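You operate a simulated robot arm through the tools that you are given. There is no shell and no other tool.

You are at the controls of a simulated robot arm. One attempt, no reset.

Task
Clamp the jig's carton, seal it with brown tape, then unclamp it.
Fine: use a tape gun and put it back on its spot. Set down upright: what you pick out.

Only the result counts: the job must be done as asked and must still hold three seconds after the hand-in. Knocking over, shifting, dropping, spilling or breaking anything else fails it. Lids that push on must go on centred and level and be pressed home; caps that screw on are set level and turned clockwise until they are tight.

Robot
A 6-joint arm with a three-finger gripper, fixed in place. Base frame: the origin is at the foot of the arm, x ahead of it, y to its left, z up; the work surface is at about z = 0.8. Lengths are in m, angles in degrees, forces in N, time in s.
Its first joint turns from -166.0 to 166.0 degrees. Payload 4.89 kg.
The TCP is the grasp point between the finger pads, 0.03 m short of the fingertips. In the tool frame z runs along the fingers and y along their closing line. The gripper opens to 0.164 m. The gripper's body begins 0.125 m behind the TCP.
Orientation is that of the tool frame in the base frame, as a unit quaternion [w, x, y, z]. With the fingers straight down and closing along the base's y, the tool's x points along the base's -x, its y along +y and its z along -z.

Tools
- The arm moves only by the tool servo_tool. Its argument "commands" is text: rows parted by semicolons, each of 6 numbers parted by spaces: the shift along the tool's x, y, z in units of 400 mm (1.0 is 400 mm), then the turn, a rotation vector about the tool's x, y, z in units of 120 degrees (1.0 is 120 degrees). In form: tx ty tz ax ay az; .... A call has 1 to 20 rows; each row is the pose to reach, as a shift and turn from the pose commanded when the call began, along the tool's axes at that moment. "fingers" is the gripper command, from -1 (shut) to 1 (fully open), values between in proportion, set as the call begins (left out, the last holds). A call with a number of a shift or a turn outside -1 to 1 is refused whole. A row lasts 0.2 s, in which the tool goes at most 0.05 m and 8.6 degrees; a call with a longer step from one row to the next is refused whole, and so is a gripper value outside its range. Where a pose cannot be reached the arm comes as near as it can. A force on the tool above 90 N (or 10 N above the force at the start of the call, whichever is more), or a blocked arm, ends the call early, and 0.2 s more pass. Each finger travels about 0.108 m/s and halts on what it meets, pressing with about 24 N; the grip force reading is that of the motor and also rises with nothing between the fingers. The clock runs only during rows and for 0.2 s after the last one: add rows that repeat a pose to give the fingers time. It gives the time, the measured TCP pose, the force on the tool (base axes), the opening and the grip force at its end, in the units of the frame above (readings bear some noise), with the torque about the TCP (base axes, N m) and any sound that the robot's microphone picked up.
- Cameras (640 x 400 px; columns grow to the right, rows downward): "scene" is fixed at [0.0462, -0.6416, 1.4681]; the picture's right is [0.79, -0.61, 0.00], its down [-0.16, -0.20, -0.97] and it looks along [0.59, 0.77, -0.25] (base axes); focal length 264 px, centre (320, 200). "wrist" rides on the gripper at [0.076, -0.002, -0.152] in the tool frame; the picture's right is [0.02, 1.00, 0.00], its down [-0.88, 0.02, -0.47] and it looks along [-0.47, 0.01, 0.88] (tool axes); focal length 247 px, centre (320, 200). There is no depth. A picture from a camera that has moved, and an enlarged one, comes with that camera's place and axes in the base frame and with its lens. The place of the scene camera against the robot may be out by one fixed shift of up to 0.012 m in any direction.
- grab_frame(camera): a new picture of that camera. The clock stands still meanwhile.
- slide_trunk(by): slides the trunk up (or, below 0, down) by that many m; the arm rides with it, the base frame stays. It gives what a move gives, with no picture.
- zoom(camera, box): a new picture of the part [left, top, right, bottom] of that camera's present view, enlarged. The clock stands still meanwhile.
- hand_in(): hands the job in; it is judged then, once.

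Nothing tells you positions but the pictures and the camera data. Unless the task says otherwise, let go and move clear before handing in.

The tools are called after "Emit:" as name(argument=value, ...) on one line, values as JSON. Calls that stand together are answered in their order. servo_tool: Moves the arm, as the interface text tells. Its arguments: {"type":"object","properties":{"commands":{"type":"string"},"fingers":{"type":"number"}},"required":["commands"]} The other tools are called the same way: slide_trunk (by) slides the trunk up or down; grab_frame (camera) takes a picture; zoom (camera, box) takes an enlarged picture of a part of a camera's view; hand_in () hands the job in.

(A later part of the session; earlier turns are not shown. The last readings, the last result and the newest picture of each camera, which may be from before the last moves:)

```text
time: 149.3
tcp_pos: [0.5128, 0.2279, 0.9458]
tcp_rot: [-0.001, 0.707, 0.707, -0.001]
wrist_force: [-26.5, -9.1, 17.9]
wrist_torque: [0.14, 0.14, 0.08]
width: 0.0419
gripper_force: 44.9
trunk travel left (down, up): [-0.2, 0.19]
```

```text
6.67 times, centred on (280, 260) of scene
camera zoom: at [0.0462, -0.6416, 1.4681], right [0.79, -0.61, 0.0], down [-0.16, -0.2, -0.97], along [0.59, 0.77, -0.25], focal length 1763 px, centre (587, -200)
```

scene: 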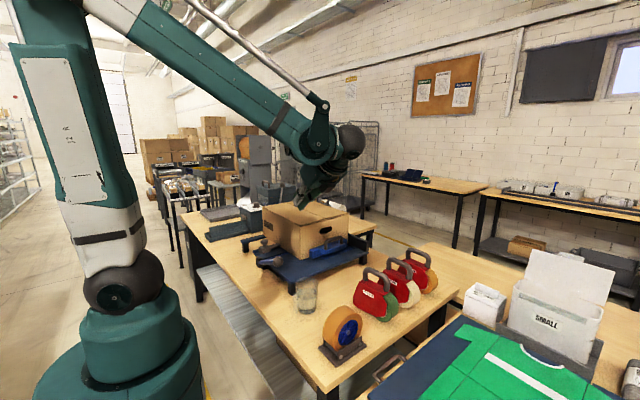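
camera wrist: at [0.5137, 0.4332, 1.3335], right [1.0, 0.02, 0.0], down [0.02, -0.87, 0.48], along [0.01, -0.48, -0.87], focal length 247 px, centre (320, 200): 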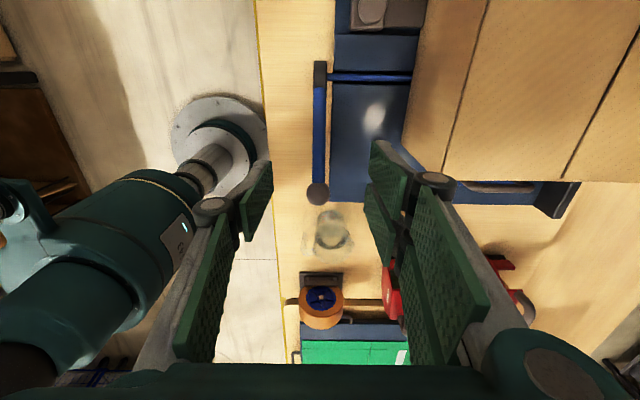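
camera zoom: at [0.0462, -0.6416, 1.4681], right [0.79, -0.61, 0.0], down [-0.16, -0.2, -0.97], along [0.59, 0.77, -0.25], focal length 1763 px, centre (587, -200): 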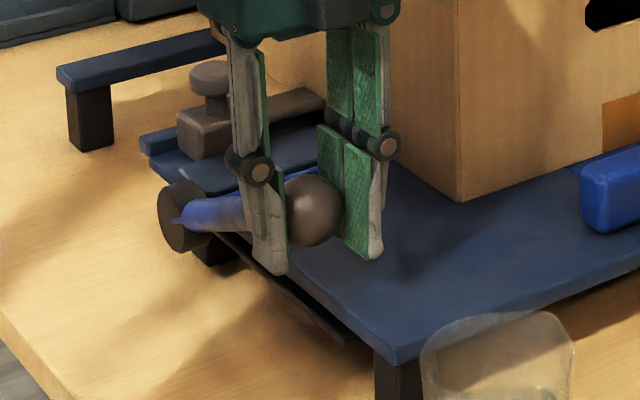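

The lever is back at rest, so clamping means the jaw, with the slide as the end pusher. I'll leave the lever and close the jaw again.

Emit:
servo_tool(commands="0 0 0 0 0 0; 0 0 0 0 0 0; 0 0 -0.1 0 0 0; 0 0 -0.2 0 0 0; 0 0 -0.32 0 0 0; 0 0 -0.44 0 0 0; 0 0 -0.56 0 0 0; 0 0 -0.64 0 0 0; 0 0 -0.64 0 0 0", fingers=-0.1)

Emit:
servo_tool(commands="0 0.06 0 0 0 -0.06; -0.01 0.12 0 0 0 -0.12; -0.02 0.18 0 0 0 -0.18; -0.03 0.24 0 0 0 -0.24; -0.04 0.3 0 0 0 -0.3; -0.05 0.36 0 0 0 -0.36; -0.06 0.42 0 0 0 -0.42; -0.07 0.48 0 0 0 -0.48; -0.08 0.54 0 0 0 -0.54; -0.09 0.6 0 0 0 -0.6; -0.1 0.66 0 0 0 -0.66; -0.12 0.72 0 0 0 -0.72; -0.13 0.773 0 0 0 -0.75; -0.13 0.773 0 0 0 -0.75", fingers=-0.55)

Emit:
grab_frame(camera="wrist")

```text
time: 151.3
tcp_pos: [0.5146, 0.2257, 1.2018]
tcp_rot: [-0.002, 0.708, 0.707, 0.0]
wrist_force: [-0.7, 0.0, 0.9]
wrist_torque: [0.01, -0.06, -0.02]
width: 0.0738
gripper_force: 0.0
trunk travel left (down, up): [-0.2, 0.19]
```

```text
time: 154.3
tcp_pos: [0.8249, 0.1743, 1.2014]
tcp_rot: [-0.002, 0.0, 1.0, 0.0]
wrist_force: [0.9, 0.1, -1.0]
wrist_torque: [-0.01, 0.09, 0.01]
width: 0.0371
gripper_force: 0.1
trunk travel left (down, up): [-0.2, 0.19]
```

```text
taken
camera wrist: at [0.7485, 0.1717, 1.3524], right [-0.02, 1.0, 0.0], down [0.88, 0.02, 0.47], along [0.47, 0.01, -0.88], focal length 247 px, centre (320, 200)
```

wrist: 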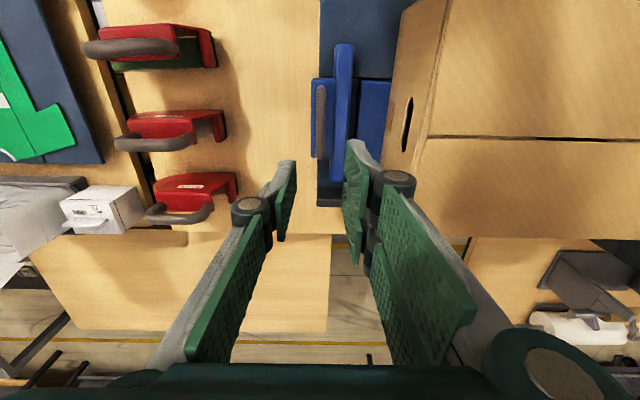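

Emit:
servo_tool(commands="0 0.002 0.12 0 0 0; 0 0.002 0.24 0 0 0; 0 0.002 0.36 0 0 0; 0 0.002 0.48 0 0 0; 0 0.002 0.58 0 0 0; 0 0.002 0.623 0 0 0; 0 0.002 0.623 0 0 0")

Emit:
servo_tool(commands="0 0 0 0 0 0; 0 0 0 0 0 0; 0 0 0 0 0 0", fingers=-1)

Emit:
servo_tool(commands="0 0.025 0 0 0 0; 0 0.05 0 0 0 0; 0 0.075 0 0 0 0; 0 0.1 0 0 0 0; 0 0.125 0 0 0 0; 0 0.15 0 0 0 0; 0 0.17 0 0 0 0; 0 0.18 0 0 0 0; 0 0.188 0 0 0 0; 0 0.188 0 0 0 0")

```text
time: 155.9
tcp_pos: [0.8223, 0.1758, 0.9511]
tcp_rot: [-0.002, -0.001, 1.0, 0.0]
wrist_force: [0.1, -0.4, 0.2]
wrist_torque: [-0.01, 0.07, -0.01]
width: 0.0367
gripper_force: 0.0
trunk travel left (down, up): [-0.2, 0.19]
```

```text
time: 156.7
tcp_pos: [0.8225, 0.1779, 0.9526]
tcp_rot: [-0.001, 0.0, 1.0, 0.0]
wrist_force: [-6.4, -1.7, -6.9]
wrist_torque: [-0.02, 0.0, 0.09]
width: 0.0133
gripper_force: 45.0
trunk travel left (down, up): [-0.2, 0.19]
```

```text
time: 158.9
tcp_pos: [0.822, 0.2519, 0.9528]
tcp_rot: [-0.001, 0.0, 1.0, 0.0]
wrist_force: [-7.2, -5.6, 13.8]
wrist_torque: [0.01, -0.13, 0.06]
width: 0.013
gripper_force: 45.0
trunk travel left (down, up): [-0.2, 0.19]
```

Emit:
servo_tool(commands="0 0.005 0 0 0 0; 0 0.005 0 0 0 0")

Emit:
servo_tool(commands="0 0.005 0 0 0 0; 0 0.005 0 0 0 0")

Emit:
servo_tool(commands="0 0.003 0 0 0 0; 0 0.003 0 0 0 0")

```text
time: 159.5
tcp_pos: [0.8224, 0.2531, 0.9522]
tcp_rot: [-0.002, 0.001, 1.0, 0.0]
wrist_force: [-10.5, -18.9, 1.6]
wrist_torque: [-0.01, -0.72, 0.2]
width: 0.0134
gripper_force: 44.8
trunk travel left (down, up): [-0.2, 0.19]
```

```text
time: 160.1
tcp_pos: [0.8227, 0.2516, 0.9514]
tcp_rot: [-0.002, 0.001, 1.0, 0.0]
wrist_force: [-7.5, -48.5, 0.6]
wrist_torque: [-0.02, 0.08, 0.29]
width: 0.0132
gripper_force: 45.1
trunk travel left (down, up): [-0.2, 0.19]
```

```text
time: 160.7
tcp_pos: [0.822, 0.253, 0.9531]
tcp_rot: [-0.002, 0.001, 1.0, 0.0]
wrist_force: [-9.3, -73.0, -2.5]
wrist_torque: [0.07, 0.35, 0.23]
width: 0.0134
gripper_force: 45.4
trunk travel left (down, up): [-0.2, 0.19]
```

The jaw is firmly home. I'll release, rise, check the slide contact, then go look at the tape guns.

Emit:
servo_tool(commands="0 0 0 0 0 0; 0 0 0 0 0 0; 0 0 -0.1 0 0 0; 0 0 -0.22 0 0 0; 0 0 -0.34 0 0 0; 0 0 -0.46 0 0 0; 0 0 -0.58 0 0 0; 0 0 -0.7 0 0 0; 0 0 -0.7 0 0 0", fingers=-0.6)

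Emit:
zoom(camera="scene", box=[240, 180, 400, 290])

Emit:
zoom(camera="scene", box=[250, 235, 290, 262])

Emit:
servo_tool(commands="0.05 -0.1 -0.02 0 0 0; 0.1 -0.2 -0.04 0 0 0; 0.1 -0.3 -0.06 0 0 0; 0.1 -0.4 -0.08 0 0 0; 0.1 -0.5 -0.1 0 0 0; 0.1 -0.6 -0.1 0 0 0; 0.1 -0.7 -0.1 0 0 0; 0.1 -0.8 -0.1 0 0 0; 0.1 -0.9 -0.1 0 0 0; 0.1 -0.9 -0.1 0 0 0", fingers=0.6)

Emit:
grab_frame(camera="wrist")

```text
time: 162.7
tcp_pos: [0.8219, 0.2573, 1.2333]
tcp_rot: [-0.002, -0.001, 1.0, 0.001]
wrist_force: [-1.3, -0.6, 0.6]
wrist_torque: [0.03, -0.06, 0.02]
width: 0.0331
gripper_force: 0.1
trunk travel left (down, up): [-0.2, 0.19]
```

```text
3.64 times, centred on (320, 235) of scene
camera zoom: at [0.0462, -0.6416, 1.4681], right [0.79, -0.61, 0.0], down [-0.16, -0.2, -0.97], along [0.59, 0.77, -0.25], focal length 962 px, centre (320, 73)
```

zoom: 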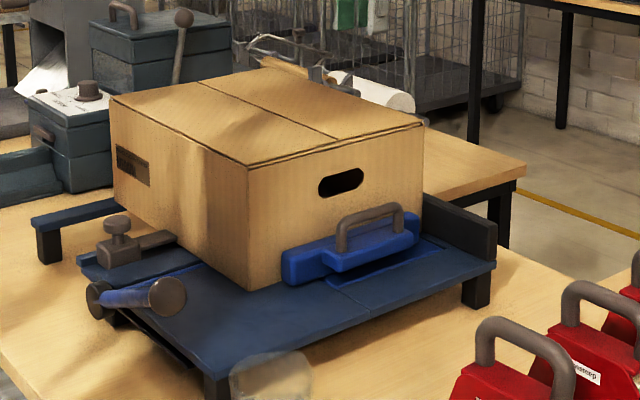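

```text
14.81 times, centred on (270, 248) of scene
camera zoom: at [0.0462, -0.6416, 1.4681], right [0.79, -0.61, 0.0], down [-0.16, -0.2, -0.97], along [0.59, 0.77, -0.25], focal length 3918 px, centre (1061, -518)
```

zoom: 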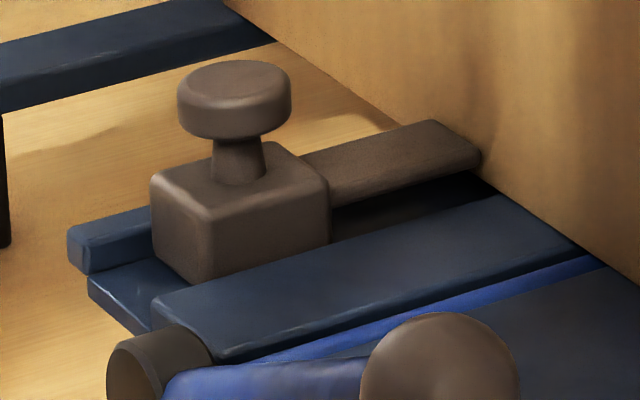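

```text
time: 164.9
tcp_pos: [0.781, -0.1052, 1.2716]
tcp_rot: [-0.002, 0.0, 1.0, 0.001]
wrist_force: [0.4, -1.3, -0.4]
wrist_torque: [0.14, -0.02, -0.03]
width: 0.131
gripper_force: 0.0
trunk travel left (down, up): [-0.2, 0.19]
```

```text
taken
camera wrist: at [0.7054, -0.1063, 1.4236], right [-0.02, 1.0, 0.0], down [0.88, 0.02, 0.47], along [0.47, 0.01, -0.88], focal length 247 px, centre (320, 200)
```

wrist: 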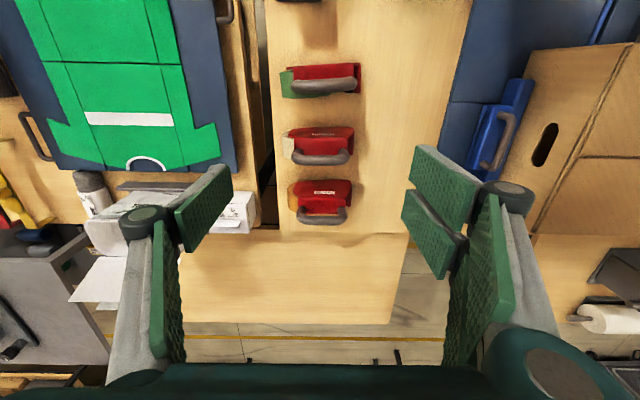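

Emit:
zoom(camera="wrist", box=[265, 50, 385, 240])

Emit:
zoom(camera="wrist", box=[275, 165, 365, 235])

Emit:
zoom(camera="scene", box=[380, 245, 450, 305])

Emit:
zoom(camera="scene", box=[340, 255, 450, 335])

```text
2.11 times, centred on (325, 145) of wrist
camera zoom: at [0.7054, -0.1063, 1.4236], right [-0.02, 1.0, 0.0], down [0.88, 0.02, 0.47], along [0.47, 0.01, -0.88], focal length 520 px, centre (310, 316)
```

zoom: 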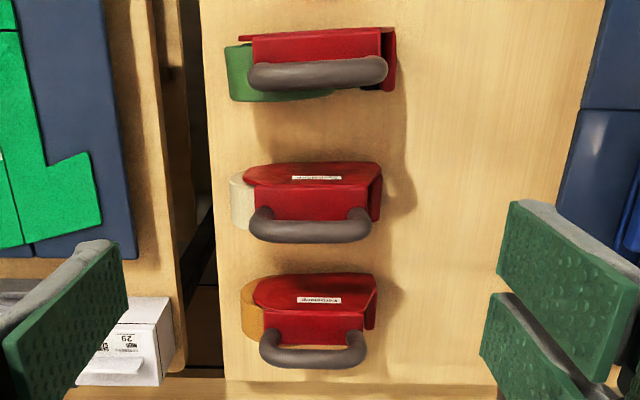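

```text
5.71 times, centred on (320, 200) of wrist
camera zoom: at [0.7054, -0.1063, 1.4236], right [-0.02, 1.0, 0.0], down [0.88, 0.02, 0.47], along [0.47, 0.01, -0.88], focal length 1411 px, centre (320, 200)
```

zoom: 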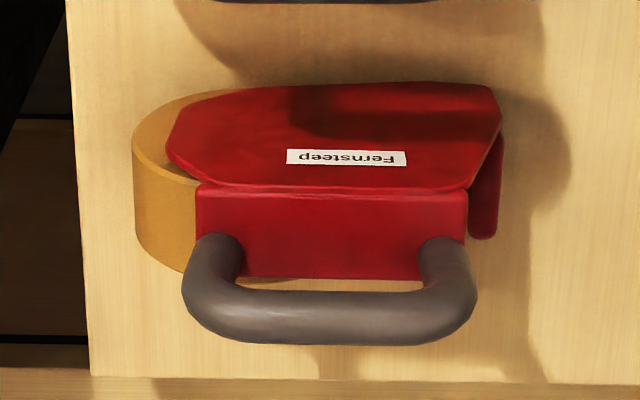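

```text
6.67 times, centred on (415, 275) of scene
camera zoom: at [0.0462, -0.6416, 1.4681], right [0.79, -0.61, 0.0], down [-0.16, -0.2, -0.97], along [0.59, 0.77, -0.25], focal length 1763 px, centre (-313, -300)
```

zoom: 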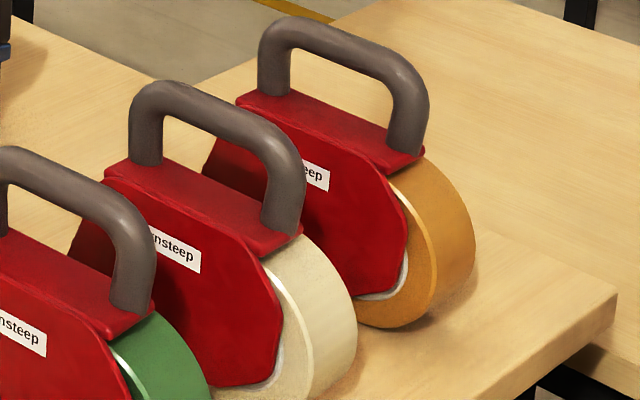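

```text
5.00 times, centred on (395, 295) of scene
camera zoom: at [0.0462, -0.6416, 1.4681], right [0.79, -0.61, 0.0], down [-0.16, -0.2, -0.97], along [0.59, 0.77, -0.25], focal length 1322 px, centre (-55, -275)
```

zoom: 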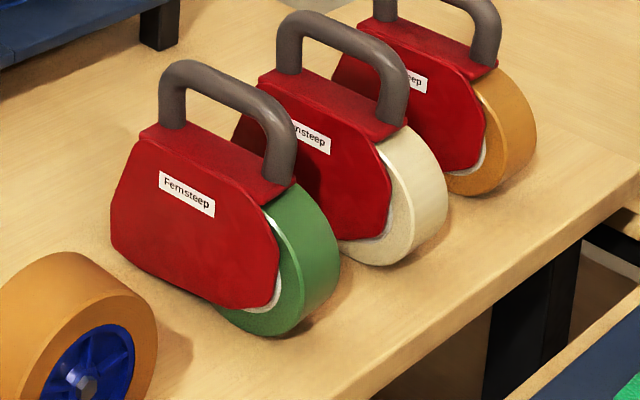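

Gun 3 (far x) carries the brown tape: handle along y, roll at its -y end, applicator flap at the +y end. I'll get closer above it to triangulate the handle.

Emit:
servo_tool(commands="-0.1 0 0 0 0 0; -0.2 0.01 0.02 0 0 0; -0.3 0.01 0.04 0 0 0; -0.38 0.01 0.06 0 0 0; -0.38 0.01 0.06 0 0 0")

Emit:
grab_frame(camera="wrist")

Emit:
zoom(camera="wrist", box=[240, 40, 400, 180])

```text
time: 166.1
tcp_pos: [0.9376, -0.1017, 1.2443]
tcp_rot: [-0.003, 0.0, 1.0, 0.0]
wrist_force: [0.3, 0.5, -1.1]
wrist_torque: [0.02, 0.13, -0.02]
width: 0.1312
gripper_force: 0.0
trunk travel left (down, up): [-0.2, 0.19]
```

```text
taken
camera wrist: at [0.8617, -0.1031, 1.3962], right [-0.02, 1.0, 0.0], down [0.88, 0.02, 0.47], along [0.47, 0.01, -0.88], focal length 247 px, centre (320, 200)
```

wrist: 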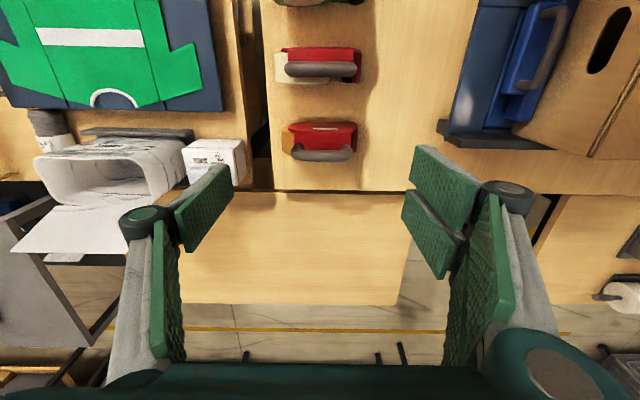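

```text
2.86 times, centred on (320, 110) of wrist
camera zoom: at [0.8617, -0.1031, 1.3962], right [-0.02, 1.0, 0.0], down [0.88, 0.02, 0.47], along [0.47, 0.01, -0.88], focal length 706 px, centre (320, 457)
```

zoom: 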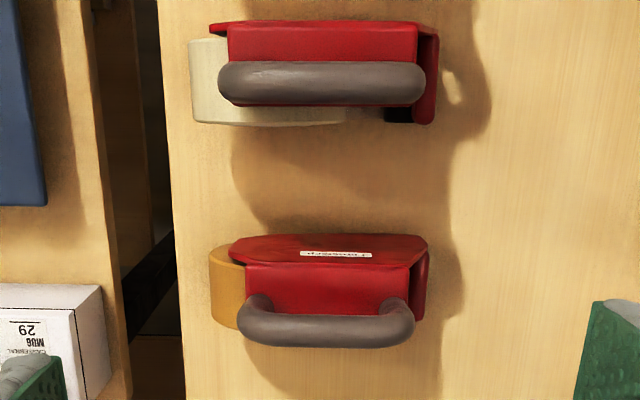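

The brown gun's handle bar is near (0.999, -0.097, 0.968). I'll rotate to close along x and approach above it.

Emit:
servo_tool(commands="-0.01 0.001 0 0 0 0.06; -0.02 0.002 0 0 0 0.12; -0.03 0.003 0 0 0 0.18; -0.04 0.004 0 0 0 0.24; -0.05 0.005 0 0 0 0.3; -0.06 0.006 0 0 0 0.36; -0.07 0.007 0 0 0 0.42; -0.08 0.008 0 0 0 0.48; -0.09 0.009 0 0 0 0.54; -0.1 0.01 0 0 0 0.6; -0.12 0.011 0 0 0 0.66; -0.13 0.012 0 0 0 0.72; -0.15 0.012 0 0 0 0.75; -0.15 0.012 0 0 0 0.75", fingers=-0.3)

Emit:
grab_frame(camera="wrist")

Emit:
grab_frame(camera="scene")

```text
time: 169.1
tcp_pos: [0.9962, -0.0964, 1.2466]
tcp_rot: [0.0, 0.708, 0.707, -0.002]
wrist_force: [-0.1, -0.4, 0.1]
wrist_torque: [-0.03, 0.02, 0.0]
width: 0.0575
gripper_force: 0.1
trunk travel left (down, up): [-0.2, 0.19]
```

```text
taken
camera wrist: at [0.9945, -0.0198, 1.3985], right [1.0, 0.02, 0.0], down [0.02, -0.88, 0.47], along [0.01, -0.47, -0.88], focal length 247 px, centre (320, 200)
```

wrist: 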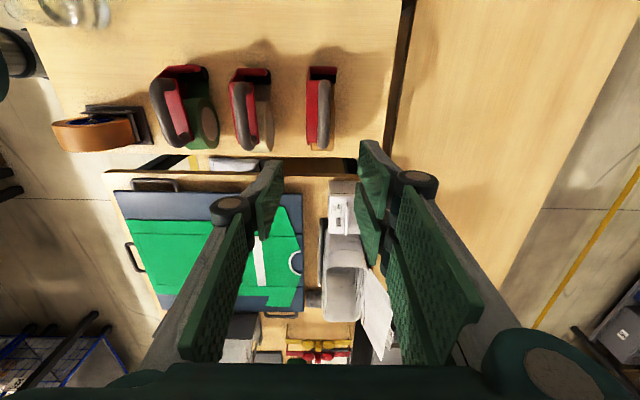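

```text
taken
```

scene: 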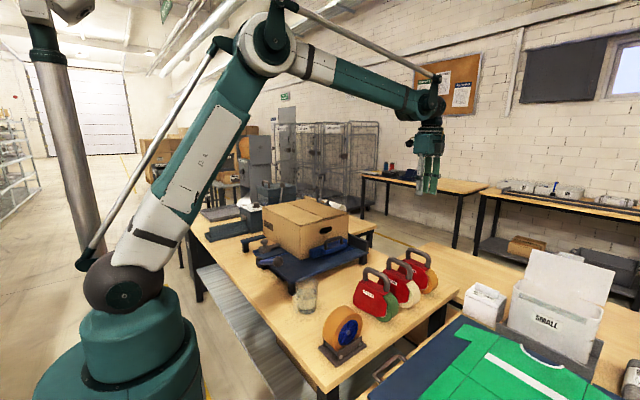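

Emit:
zoom(camera="wrist", box=[270, 50, 370, 165])

```text
3.48 times, centred on (320, 108) of wrist
camera zoom: at [0.9945, -0.0198, 1.3985], right [1.0, 0.02, 0.0], down [0.02, -0.88, 0.47], along [0.01, -0.47, -0.88], focal length 859 px, centre (320, 522)
```

zoom: 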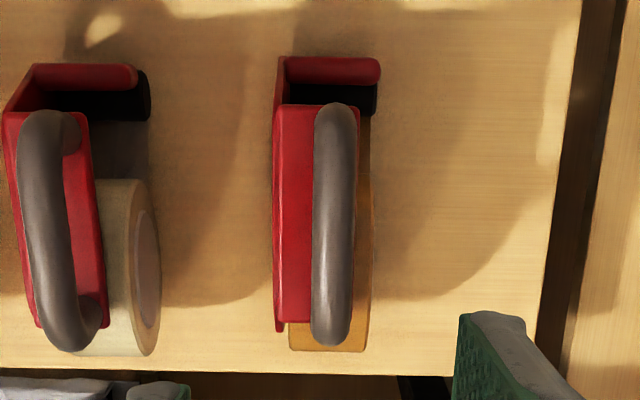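

The handle bar is centred at about x=1.003, y=-0.091, and the black applicator roller sits at the +y end, level with the table. I'll descend in stages.

Emit:
servo_tool(commands="0.0135 0.017 0.05 0 0 0; 0.0135 0.017 0.15 0 0 0; 0.0135 0.017 0.27 0 0 0; 0.0135 0.017 0.39 0 0 0; 0.0135 0.017 0.5 0 0 0; 0.0135 0.017 0.55 0 0 0; 0.0135 0.017 0.55 0 0 0")

Emit:
grab_frame(camera="wrist")

Emit:
zoom(camera="scene", box=[380, 220, 480, 310])

```text
time: 170.7
tcp_pos: [1.0028, -0.0905, 1.0284]
tcp_rot: [-0.001, 0.707, 0.708, -0.001]
wrist_force: [0.0, 0.3, 0.0]
wrist_torque: [0.01, 0.04, -0.04]
width: 0.0575
gripper_force: 0.1
trunk travel left (down, up): [-0.2, 0.19]
```

```text
taken
camera wrist: at [1.0013, -0.0148, 1.1794], right [1.0, 0.02, 0.0], down [0.02, -0.88, 0.47], along [0.01, -0.47, -0.88], focal length 247 px, centre (320, 200)
```

wrist: 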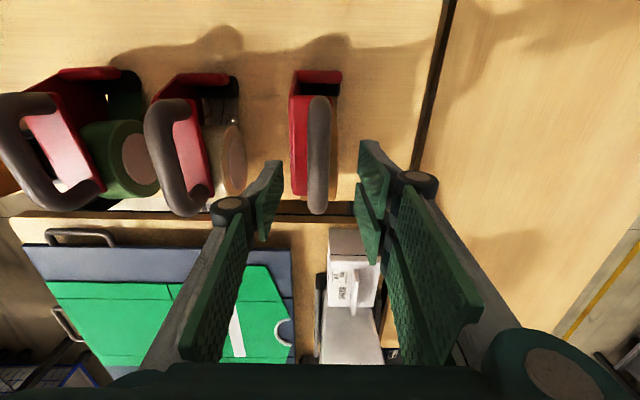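

```text
4.44 times, centred on (430, 265) of scene
camera zoom: at [0.0462, -0.6416, 1.4681], right [0.79, -0.61, 0.0], down [-0.16, -0.2, -0.97], along [0.59, 0.77, -0.25], focal length 1175 px, centre (-169, -89)
```

zoom: 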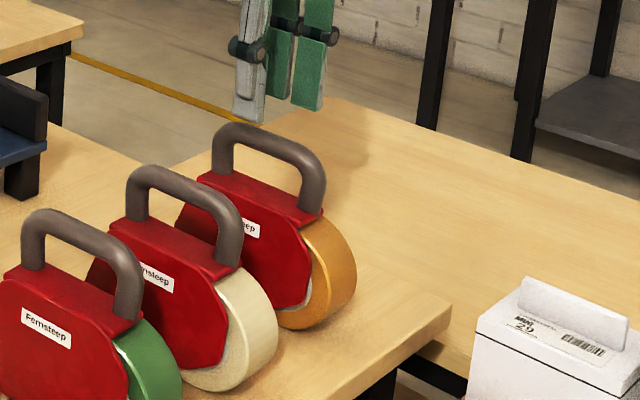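

Emit:
servo_tool(commands="-0.003 -0.002 0.07 0 0 0; -0.003 -0.002 0.133 0 0 0; -0.003 -0.002 0.133 0 0 0")

Emit:
grab_frame(camera="wrist")

Emit:
zoom(camera="scene", box=[380, 220, 480, 310])

```text
time: 171.5
tcp_pos: [1.0004, -0.0916, 0.9747]
tcp_rot: [-0.001, 0.707, 0.707, -0.001]
wrist_force: [1.4, 0.8, -0.7]
wrist_torque: [0.0, 0.08, 0.01]
width: 0.0576
gripper_force: 0.1
trunk travel left (down, up): [-0.2, 0.19]
```

```text
taken
camera wrist: at [0.9993, -0.0158, 1.1258], right [1.0, 0.02, 0.0], down [0.02, -0.88, 0.47], along [0.01, -0.47, -0.88], focal length 247 px, centre (320, 200)
```

wrist: 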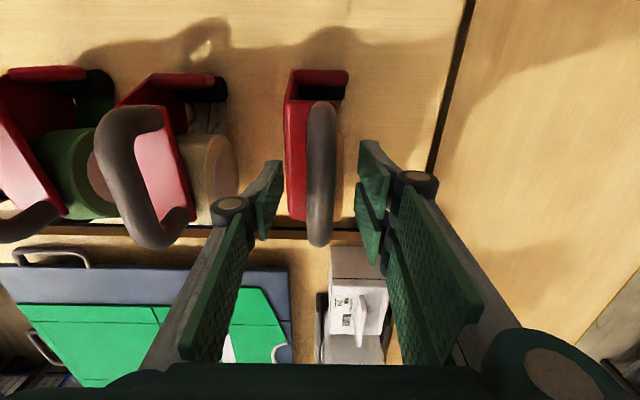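

```text
4.44 times, centred on (430, 265) of scene
camera zoom: at [0.0462, -0.6416, 1.4681], right [0.79, -0.61, 0.0], down [-0.16, -0.2, -0.97], along [0.59, 0.77, -0.25], focal length 1175 px, centre (-169, -89)
```

zoom: 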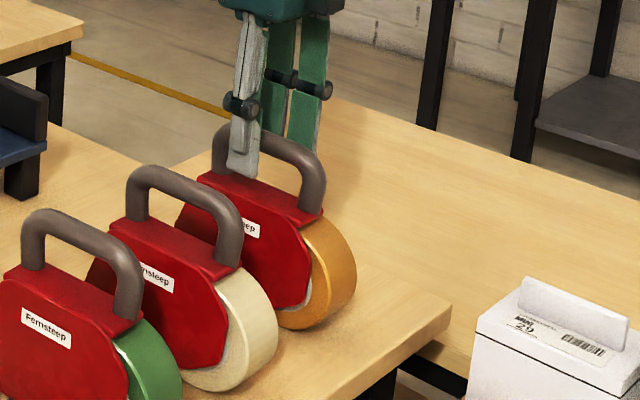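

Emit:
servo_tool(commands="0 0 0.04 0 0 0; 0 0 0.075 0 0 0; 0 0 0.075 0 0 0")

Emit:
zoom(camera="scene", box=[395, 235, 455, 285])

Emit:
grab_frame(camera="wrist")

```text
time: 172.3
tcp_pos: [1.0005, -0.0899, 0.9443]
tcp_rot: [0.0, 0.707, 0.707, -0.001]
wrist_force: [-5.2, -0.6, 19.2]
wrist_torque: [-0.02, 0.71, 0.01]
width: 0.0605
gripper_force: 3.3
trunk travel left (down, up): [-0.2, 0.19]
```

```text
8.00 times, centred on (425, 260) of scene
camera zoom: at [0.0462, -0.6416, 1.4681], right [0.79, -0.61, 0.0], down [-0.16, -0.2, -0.97], along [0.59, 0.77, -0.25], focal length 2116 px, centre (-520, -280)
```

zoom: 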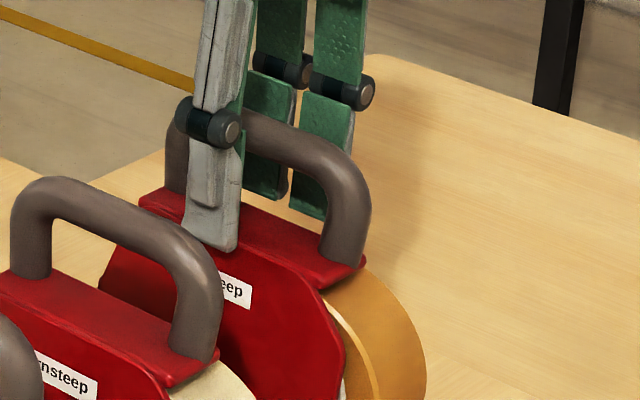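

```text
taken
camera wrist: at [0.9981, -0.0143, 1.0968], right [1.0, 0.02, 0.0], down [0.02, -0.88, 0.47], along [0.01, -0.47, -0.88], focal length 247 px, centre (320, 200)
```

wrist: 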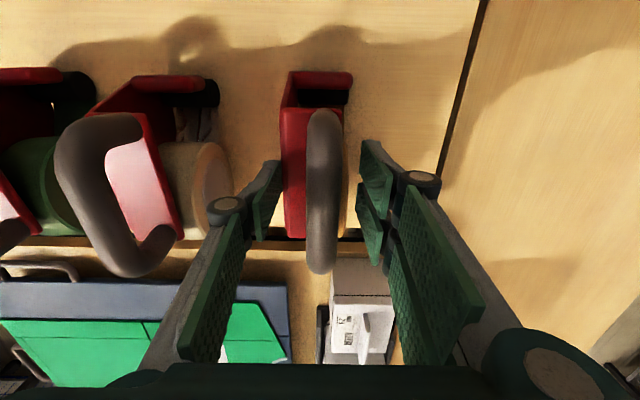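

A fingertip touches the gun's body top, so I'll lift 1 cm and then close on the handle.

Emit:
servo_tool(commands="0 0 -0.015 0 0 0; 0 0.002 -0.025 0 0 0; 0 0.002 -0.025 0 0 0")

Emit:
servo_tool(commands="0 0 0 0 0 0; 0 0 0 0 0 0; 0 0 0 0 0 0; 0 0 0 0 0 0", fingers=-1)

Emit:
zoom(camera="scene", box=[385, 235, 465, 300])

Emit:
grab_frame(camera="wrist")

```text
time: 173.1
tcp_pos: [1.0023, -0.0914, 0.9527]
tcp_rot: [-0.002, 0.707, 0.707, -0.001]
wrist_force: [0.2, -0.3, 0.2]
wrist_torque: [-0.01, -0.03, -0.01]
width: 0.0577
gripper_force: 0.0
trunk travel left (down, up): [-0.2, 0.19]
```

```text
time: 174.1
tcp_pos: [1.0015, -0.0908, 0.9531]
tcp_rot: [-0.001, 0.707, 0.707, -0.002]
wrist_force: [0.5, 0.5, -1.0]
wrist_torque: [0.0, 0.03, 0.03]
width: 0.0188
gripper_force: 24.2
trunk travel left (down, up): [-0.2, 0.19]
```

```text
6.15 times, centred on (425, 268) of scene
camera zoom: at [0.0462, -0.6416, 1.4681], right [0.79, -0.61, 0.0], down [-0.16, -0.2, -0.97], along [0.59, 0.77, -0.25], focal length 1627 px, centre (-326, -215)
```

zoom: 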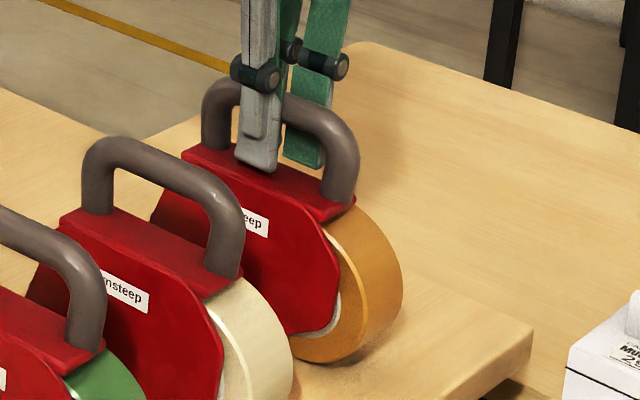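

```text
taken
camera wrist: at [1.0002, -0.0146, 1.1049], right [1.0, 0.02, 0.0], down [0.02, -0.88, 0.47], along [0.01, -0.47, -0.88], focal length 247 px, centre (320, 200)
```

wrist: 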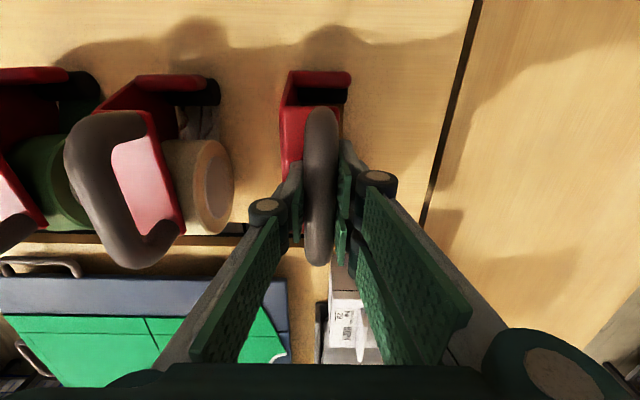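

The handle is gripped. I note the home pose as TCP (1.0018, -0.091, 0.953), and lift straight up.

Emit:
servo_tool(commands="0 0 -0.01 0 0 0; 0 0 -0.025 0 0 0; 0 0 -0.05 0 0 0; 0 0 -0.05 0 0 0")

Emit:
zoom(camera="scene", box=[385, 235, 465, 300])

```text
time: 175.1
tcp_pos: [1.0021, -0.0909, 0.9738]
tcp_rot: [-0.001, 0.707, 0.707, -0.001]
wrist_force: [-0.8, 0.1, -2.7]
wrist_torque: [0.09, 0.01, 0.02]
width: 0.0187
gripper_force: 23.9
trunk travel left (down, up): [-0.2, 0.19]
```

```text
6.15 times, centred on (425, 268) of scene
camera zoom: at [0.0462, -0.6416, 1.4681], right [0.79, -0.61, 0.0], down [-0.16, -0.2, -0.97], along [0.59, 0.77, -0.25], focal length 1627 px, centre (-326, -215)
```

zoom: 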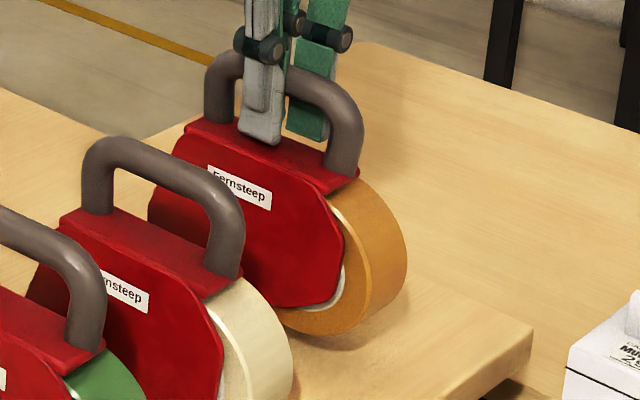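

The gun lifts cleanly and is light and level. I'll raise it to scene-camera height to inspect its applicator and underside.

Emit:
servo_tool(commands="0 0 -0.1 0 0 0; 0 0 -0.2 0 0 0; 0 0 -0.3 0 0 0; 0 0 -0.4 0 0 0; 0 -0.06 -0.5 0 0 0; 0 -0.14 -0.58 0 0 0; 0 -0.22 -0.66 0 0 0; 0 -0.3 -0.74 0 0 0; 0 -0.38 -0.82 0 0 0; 0 -0.46 -0.9 0 0 0; 0 -0.54 -0.96 0 0 0; 0 -0.62 -1.0 0 0 0; 0 -0.62 -1.0 0 0 0")

Emit:
servo_tool(commands="0 0 -0.08 0 0 0; 0 0 -0.16 0 0 0; 0 0 -0.24 0 0 0; 0 0 -0.32 0 0 0; 0 0 -0.32 0 0 0")

Emit:
grab_frame(camera="scene")

```text
time: 177.9
tcp_pos: [0.754, -0.0905, 1.377]
tcp_rot: [-0.001, 0.707, 0.707, -0.001]
wrist_force: [-1.1, 0.6, -2.5]
wrist_torque: [0.08, -0.17, -0.02]
width: 0.0187
gripper_force: 23.0
trunk travel left (down, up): [-0.2, 0.19]
```

```text
time: 179.1
tcp_pos: [0.7528, -0.0904, 1.5025]
tcp_rot: [-0.002, 0.708, 0.707, -0.001]
wrist_force: [-0.3, -0.1, -3.5]
wrist_torque: [0.04, -0.02, 0.0]
width: 0.0187
gripper_force: 24.6
trunk travel left (down, up): [-0.2, 0.19]
```

```text
taken
```

scene: 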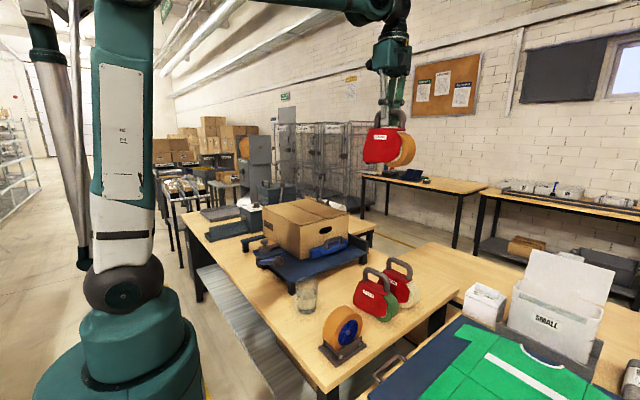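

Emit:
zoom(camera="scene", box=[345, 95, 435, 180])

Emit:
grab_frame(camera="wrist")

```text
4.71 times, centred on (390, 138) of scene
camera zoom: at [0.0462, -0.6416, 1.4681], right [0.79, -0.61, 0.0], down [-0.16, -0.2, -0.97], along [0.59, 0.77, -0.25], focal length 1244 px, centre (-9, 494)
```

zoom: 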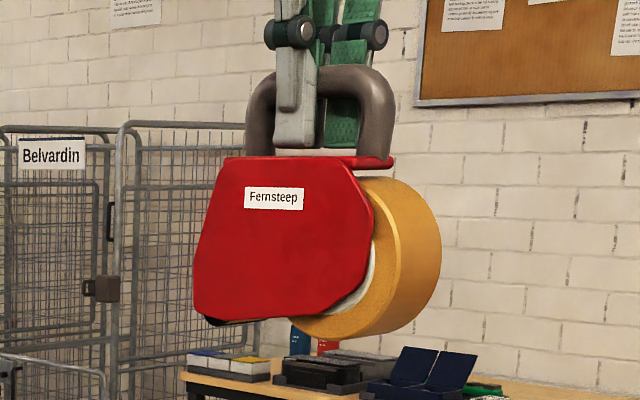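

```text
taken
camera wrist: at [0.7514, -0.0144, 1.6544], right [1.0, 0.02, 0.0], down [0.02, -0.88, 0.47], along [0.01, -0.47, -0.88], focal length 247 px, centre (320, 200)
```

wrist: 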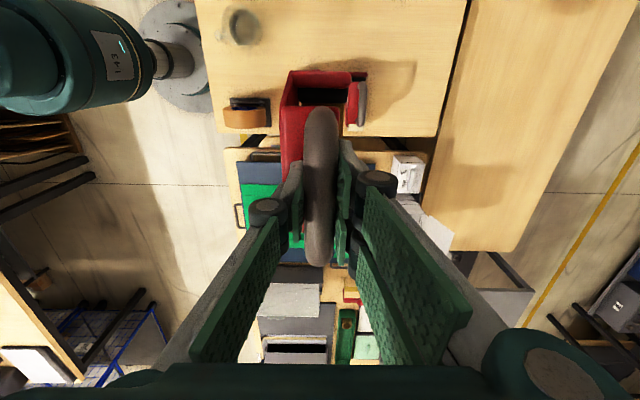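

Roller and roll bottoms are level, so held level the roller will touch the carton top, about 0.153 m below the TCP. Next I'll carry the gun over the carton's +y end at seam x≈0.822.

Emit:
servo_tool(commands="0.08 0.02 0 0 0 0; 0.16 0.04 0.02 0 0 0; 0.24 0.06 0.04 0 0 0; 0.33 0.08 0.06 0 0 0; 0.42 0.1 0.08 0 0 0; 0.51 0.12 0.1 0 0 0; 0.6 0.14 0.12 0 0 0; 0.69 0.16 0.14 0 0 0; 0.78 0.173 0.16 0 0 0; 0.87 0.173 0.18 0 0 0; 0.95 0.173 0.2 0 0 0; 0.95 0.173 0.2 0 0 0")

Emit:
servo_tool(commands="0.1 0 0 0 0 0; 0.2 0 0 0 0 0; 0.3 0 0 0 0 0; 0.4 0 0 0 0 0; 0.5 0 0 0 0 0; 0.6 0 0 0 0 0; 0.7 0 0 0 0 0; 0.78 0 0 0 0 0; 0.84 0 0 0 0 0; 0.84 0 0 0 0 0")

Emit:
grab_frame(camera="wrist")

Emit:
grab_frame(camera="scene")

```text
time: 181.7
tcp_pos: [0.8263, 0.2887, 1.4234]
tcp_rot: [-0.001, 0.707, 0.707, -0.001]
wrist_force: [0.0, 0.2, -3.8]
wrist_torque: [-0.08, 0.07, 0.03]
width: 0.0187
gripper_force: 23.8
trunk travel left (down, up): [-0.2, 0.19]
```

```text
time: 183.9
tcp_pos: [0.8243, 0.627, 1.4222]
tcp_rot: [-0.001, 0.707, 0.707, -0.001]
wrist_force: [0.9, 1.6, -3.8]
wrist_torque: [-0.09, -0.03, 0.0]
width: 0.0186
gripper_force: 24.2
trunk travel left (down, up): [-0.2, 0.19]
```

```text
taken
camera wrist: at [0.823, 0.7027, 1.5748], right [1.0, 0.02, 0.0], down [0.02, -0.88, 0.47], along [0.01, -0.47, -0.88], focal length 247 px, centre (320, 200)
```

wrist: 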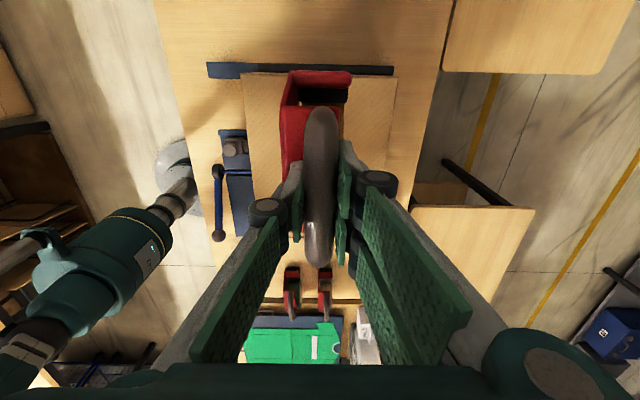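

```text
taken
```

scene: 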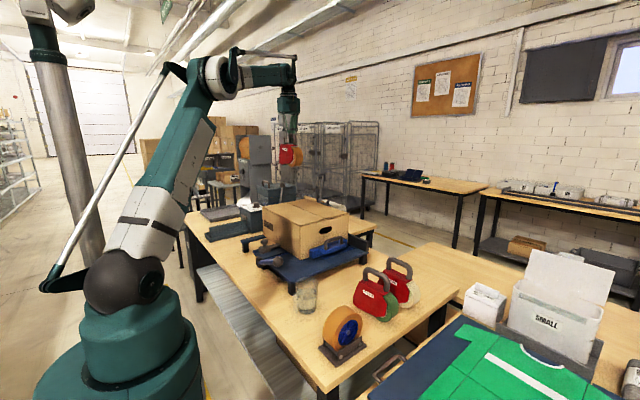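

Emit:
zoom(camera="wrist", box=[200, 50, 420, 200])

```text
2.67 times, centred on (310, 125) of wrist
camera zoom: at [0.823, 0.7027, 1.5748], right [1.0, 0.02, 0.0], down [0.02, -0.88, 0.47], along [0.01, -0.47, -0.88], focal length 659 px, centre (347, 400)
```

zoom: 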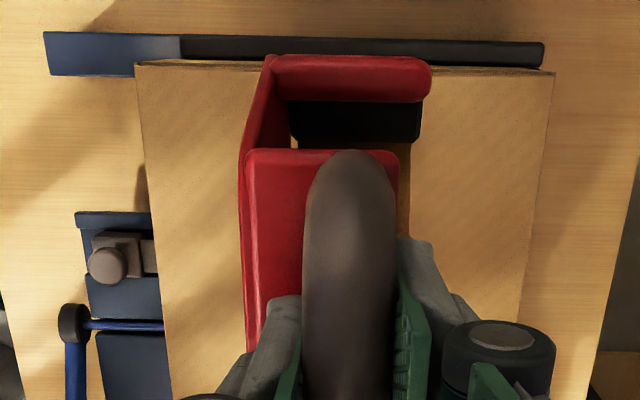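

The carton top spans x 0.669–0.9725 with its +y edge at y≈0.691, so the seam is at x≈0.821. I'll align and descend near the surface with the roller end tipped slightly down.

Emit:
servo_tool(commands="0.01 -0.009 0.1 0 -0.02 0; 0.022 -0.009 0.2 0 -0.02 0; 0.022 -0.009 0.3 0 -0.02 0; 0.022 -0.009 0.4 0 -0.02 0; 0.022 -0.009 0.48 0 -0.02 0; 0.022 -0.009 0.53 0 -0.02 0; 0.022 -0.009 0.53 0 -0.02 0")

Emit:
zoom(camera="wrist", box=[180, 30, 460, 200])

Emit:
zoom(camera="scene", box=[240, 150, 370, 240])

```text
time: 185.5
tcp_pos: [0.8202, 0.6334, 1.2109]
tcp_rot: [0.014, 0.707, 0.707, -0.016]
wrist_force: [-0.6, -0.1, -3.6]
wrist_torque: [0.05, 0.03, -0.01]
width: 0.0185
gripper_force: 23.6
trunk travel left (down, up): [-0.2, 0.19]
```

```text
2.29 times, centred on (320, 115) of wrist
camera zoom: at [0.8169, 0.7159, 1.359], right [1.0, 0.02, 0.0], down [0.02, -0.86, 0.51], along [0.01, -0.51, -0.86], focal length 564 px, centre (320, 394)
```

zoom: 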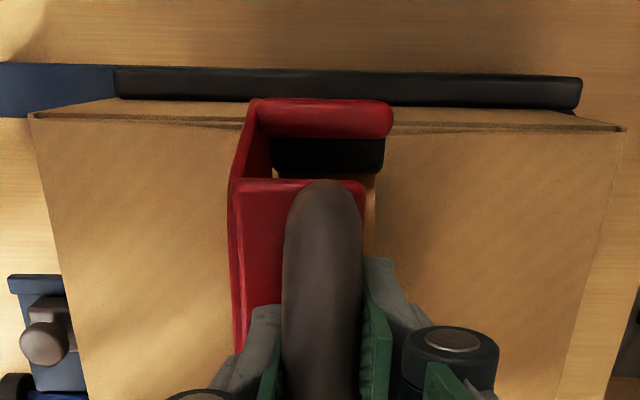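

```text
4.44 times, centred on (305, 195) of scene
camera zoom: at [0.0462, -0.6416, 1.4681], right [0.79, -0.61, 0.0], down [-0.16, -0.2, -0.97], along [0.59, 0.77, -0.25], focal length 1175 px, centre (387, 222)
```

zoom: 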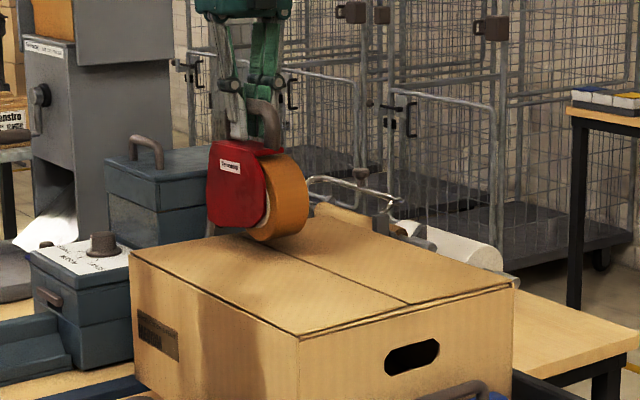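

The roller is centred on the seam (x≈0.821) and about 8 mm inside the +y edge. I'll shift 4 mm outward and lower to contact in small steps.

Emit:
servo_tool(commands="0.01 0 0.01 0 0 0; 0.01 0 0.02 0 0 0; 0.01 0 0.02 0 0 0")

Emit:
servo_tool(commands="0 0 0.006 0 0 0; 0 0 0.0125 0 0 0; 0 0 0.0125 0 0 0")

Emit:
servo_tool(commands="0 0 0.005 0 0 0; 0 0 0.005 0 0 0")

```text
time: 186.3
tcp_pos: [0.8194, 0.6368, 1.2022]
tcp_rot: [0.013, 0.707, 0.707, -0.016]
wrist_force: [-0.1, 0.0, -3.4]
wrist_torque: [0.04, 0.03, 0.02]
width: 0.0188
gripper_force: 23.5
trunk travel left (down, up): [-0.2, 0.19]
```

```text
time: 187.1
tcp_pos: [0.8192, 0.6366, 1.1994]
tcp_rot: [0.013, 0.707, 0.707, -0.015]
wrist_force: [0.9, -2.9, 15.1]
wrist_torque: [0.54, -0.03, -0.06]
width: 0.0187
gripper_force: 23.9
trunk travel left (down, up): [-0.2, 0.19]
```

```text
time: 187.7
tcp_pos: [0.8189, 0.6381, 1.1963]
tcp_rot: [0.013, 0.707, 0.707, -0.015]
wrist_force: [1.3, -1.4, 10.9]
wrist_torque: [0.58, 0.01, -0.08]
width: 0.0187
gripper_force: 24.0
trunk travel left (down, up): [-0.2, 0.19]
```

The roller is in contact with about 14 N. I'll start the stroke toward -y with a short test of 5 cm and check whether tape appears.

Emit:
servo_tool(commands="-0.03 0.003 0 0 0 0; -0.06 0.003 0 0 0 0; -0.09 0.003 0 0 0 0; -0.125 0.003 0 0 0 0; -0.125 0.003 0 0 0 0")

Emit:
grab_frame(camera="wrist")

Emit:
zoom(camera="scene", box=[240, 150, 370, 240])

```text
time: 188.9
tcp_pos: [0.8209, 0.5879, 1.197]
tcp_rot: [0.014, 0.707, 0.707, -0.016]
wrist_force: [-0.2, 0.5, -2.8]
wrist_torque: [0.07, -0.03, 0.02]
width: 0.0186
gripper_force: 23.6
trunk travel left (down, up): [-0.2, 0.19]
```

```text
taken
camera wrist: at [0.8195, 0.6695, 1.346], right [1.0, 0.02, 0.0], down [0.02, -0.86, 0.51], along [0.01, -0.51, -0.86], focal length 247 px, centre (320, 200)
```

wrist: 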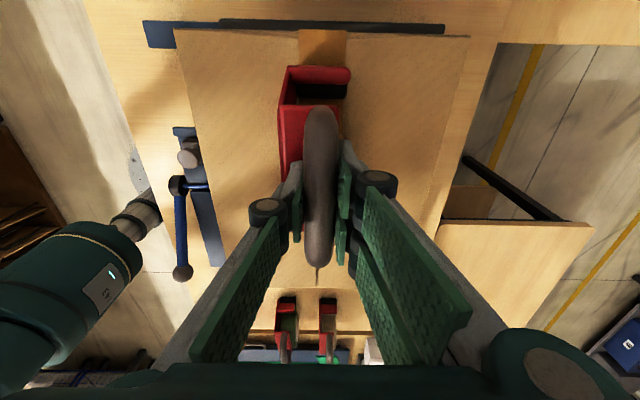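

```text
4.44 times, centred on (305, 195) of scene
camera zoom: at [0.0462, -0.6416, 1.4681], right [0.79, -0.61, 0.0], down [-0.16, -0.2, -0.97], along [0.59, 0.77, -0.25], focal length 1175 px, centre (387, 222)
```

zoom: 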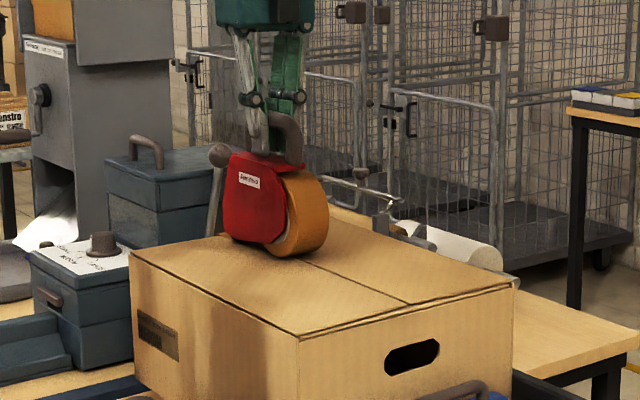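

Tape is going down. The force now reads no contact, so I'll zoom in to see whether the strip is continuous up to the roller.

Emit:
zoom(camera="wrist", box=[250, 10, 390, 130])

Emit:
zoom(camera="scene", box=[265, 175, 335, 225])

```text
3.33 times, centred on (320, 70) of wrist
camera zoom: at [0.8195, 0.6695, 1.346], right [1.0, 0.02, 0.0], down [0.02, -0.86, 0.51], along [0.01, -0.51, -0.86], focal length 823 px, centre (320, 633)
```

zoom: 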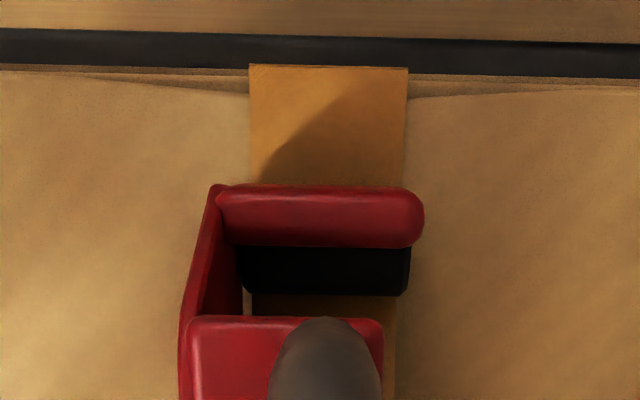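

```text
8.00 times, centred on (300, 200) of scene
camera zoom: at [0.0462, -0.6416, 1.4681], right [0.79, -0.61, 0.0], down [-0.16, -0.2, -0.97], along [0.59, 0.77, -0.25], focal length 2116 px, centre (480, 200)
```

zoom: 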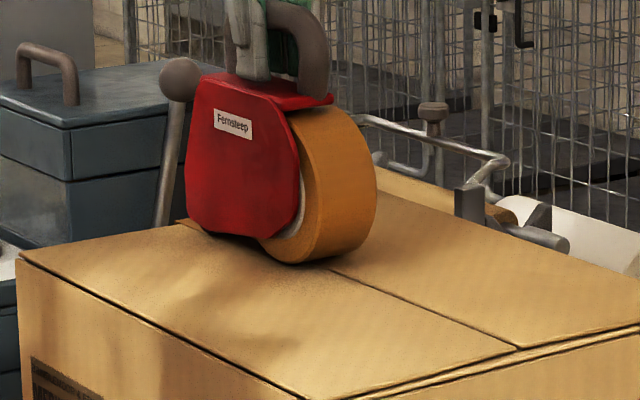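

The strip runs under the roller. The flaps are slightly lower here, so I'll press down a little to regain contact before continuing.

Emit:
servo_tool(commands="0 0 0.005 0 0 0; 0 0 0.005 0 0 0")

Emit:
servo_tool(commands="0 0 0.005 0 0 0; 0 0 0.005 0 0 0")

```text
time: 189.5
tcp_pos: [0.8213, 0.5882, 1.1959]
tcp_rot: [0.013, 0.707, 0.707, -0.016]
wrist_force: [1.3, -0.4, -0.8]
wrist_torque: [0.03, -0.04, -0.04]
width: 0.0183
gripper_force: 24.5
trunk travel left (down, up): [-0.2, 0.19]
```

```text
time: 190.1
tcp_pos: [0.821, 0.5869, 1.1951]
tcp_rot: [0.014, 0.707, 0.707, -0.015]
wrist_force: [0.9, -0.7, 20.7]
wrist_torque: [-0.01, -0.01, -0.02]
width: 0.0187
gripper_force: 24.5
trunk travel left (down, up): [-0.2, 0.19]
```

Emit:
servo_tool(commands="-0.03 0 0 0 0 0; -0.06 0 0 0 0 0; -0.09 0 0 0 0 0; -0.12 0 0 0 0 0; -0.15 0 0 0 0 0; -0.18 0 0 0 0 0; -0.2 0 0 0 0 0")

Emit:
zoom(camera="wrist", box=[220, 0, 420, 130])

```text
time: 191.7
tcp_pos: [0.8212, 0.5074, 1.1962]
tcp_rot: [0.014, 0.707, 0.707, -0.015]
wrist_force: [1.0, 0.6, -4.0]
wrist_torque: [0.07, -0.02, 0.0]
width: 0.0186
gripper_force: 24.0
trunk travel left (down, up): [-0.2, 0.19]
```

```text
3.08 times, centred on (320, 65) of wrist
camera zoom: at [0.8192, 0.5897, 1.3452], right [1.0, 0.02, 0.0], down [0.02, -0.86, 0.51], along [0.01, -0.51, -0.86], focal length 760 px, centre (320, 615)
```

zoom: 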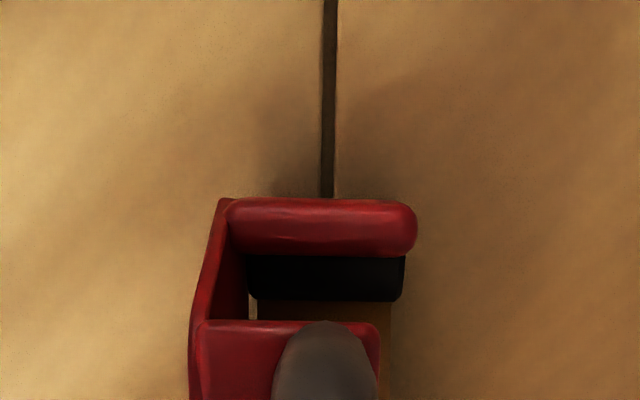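

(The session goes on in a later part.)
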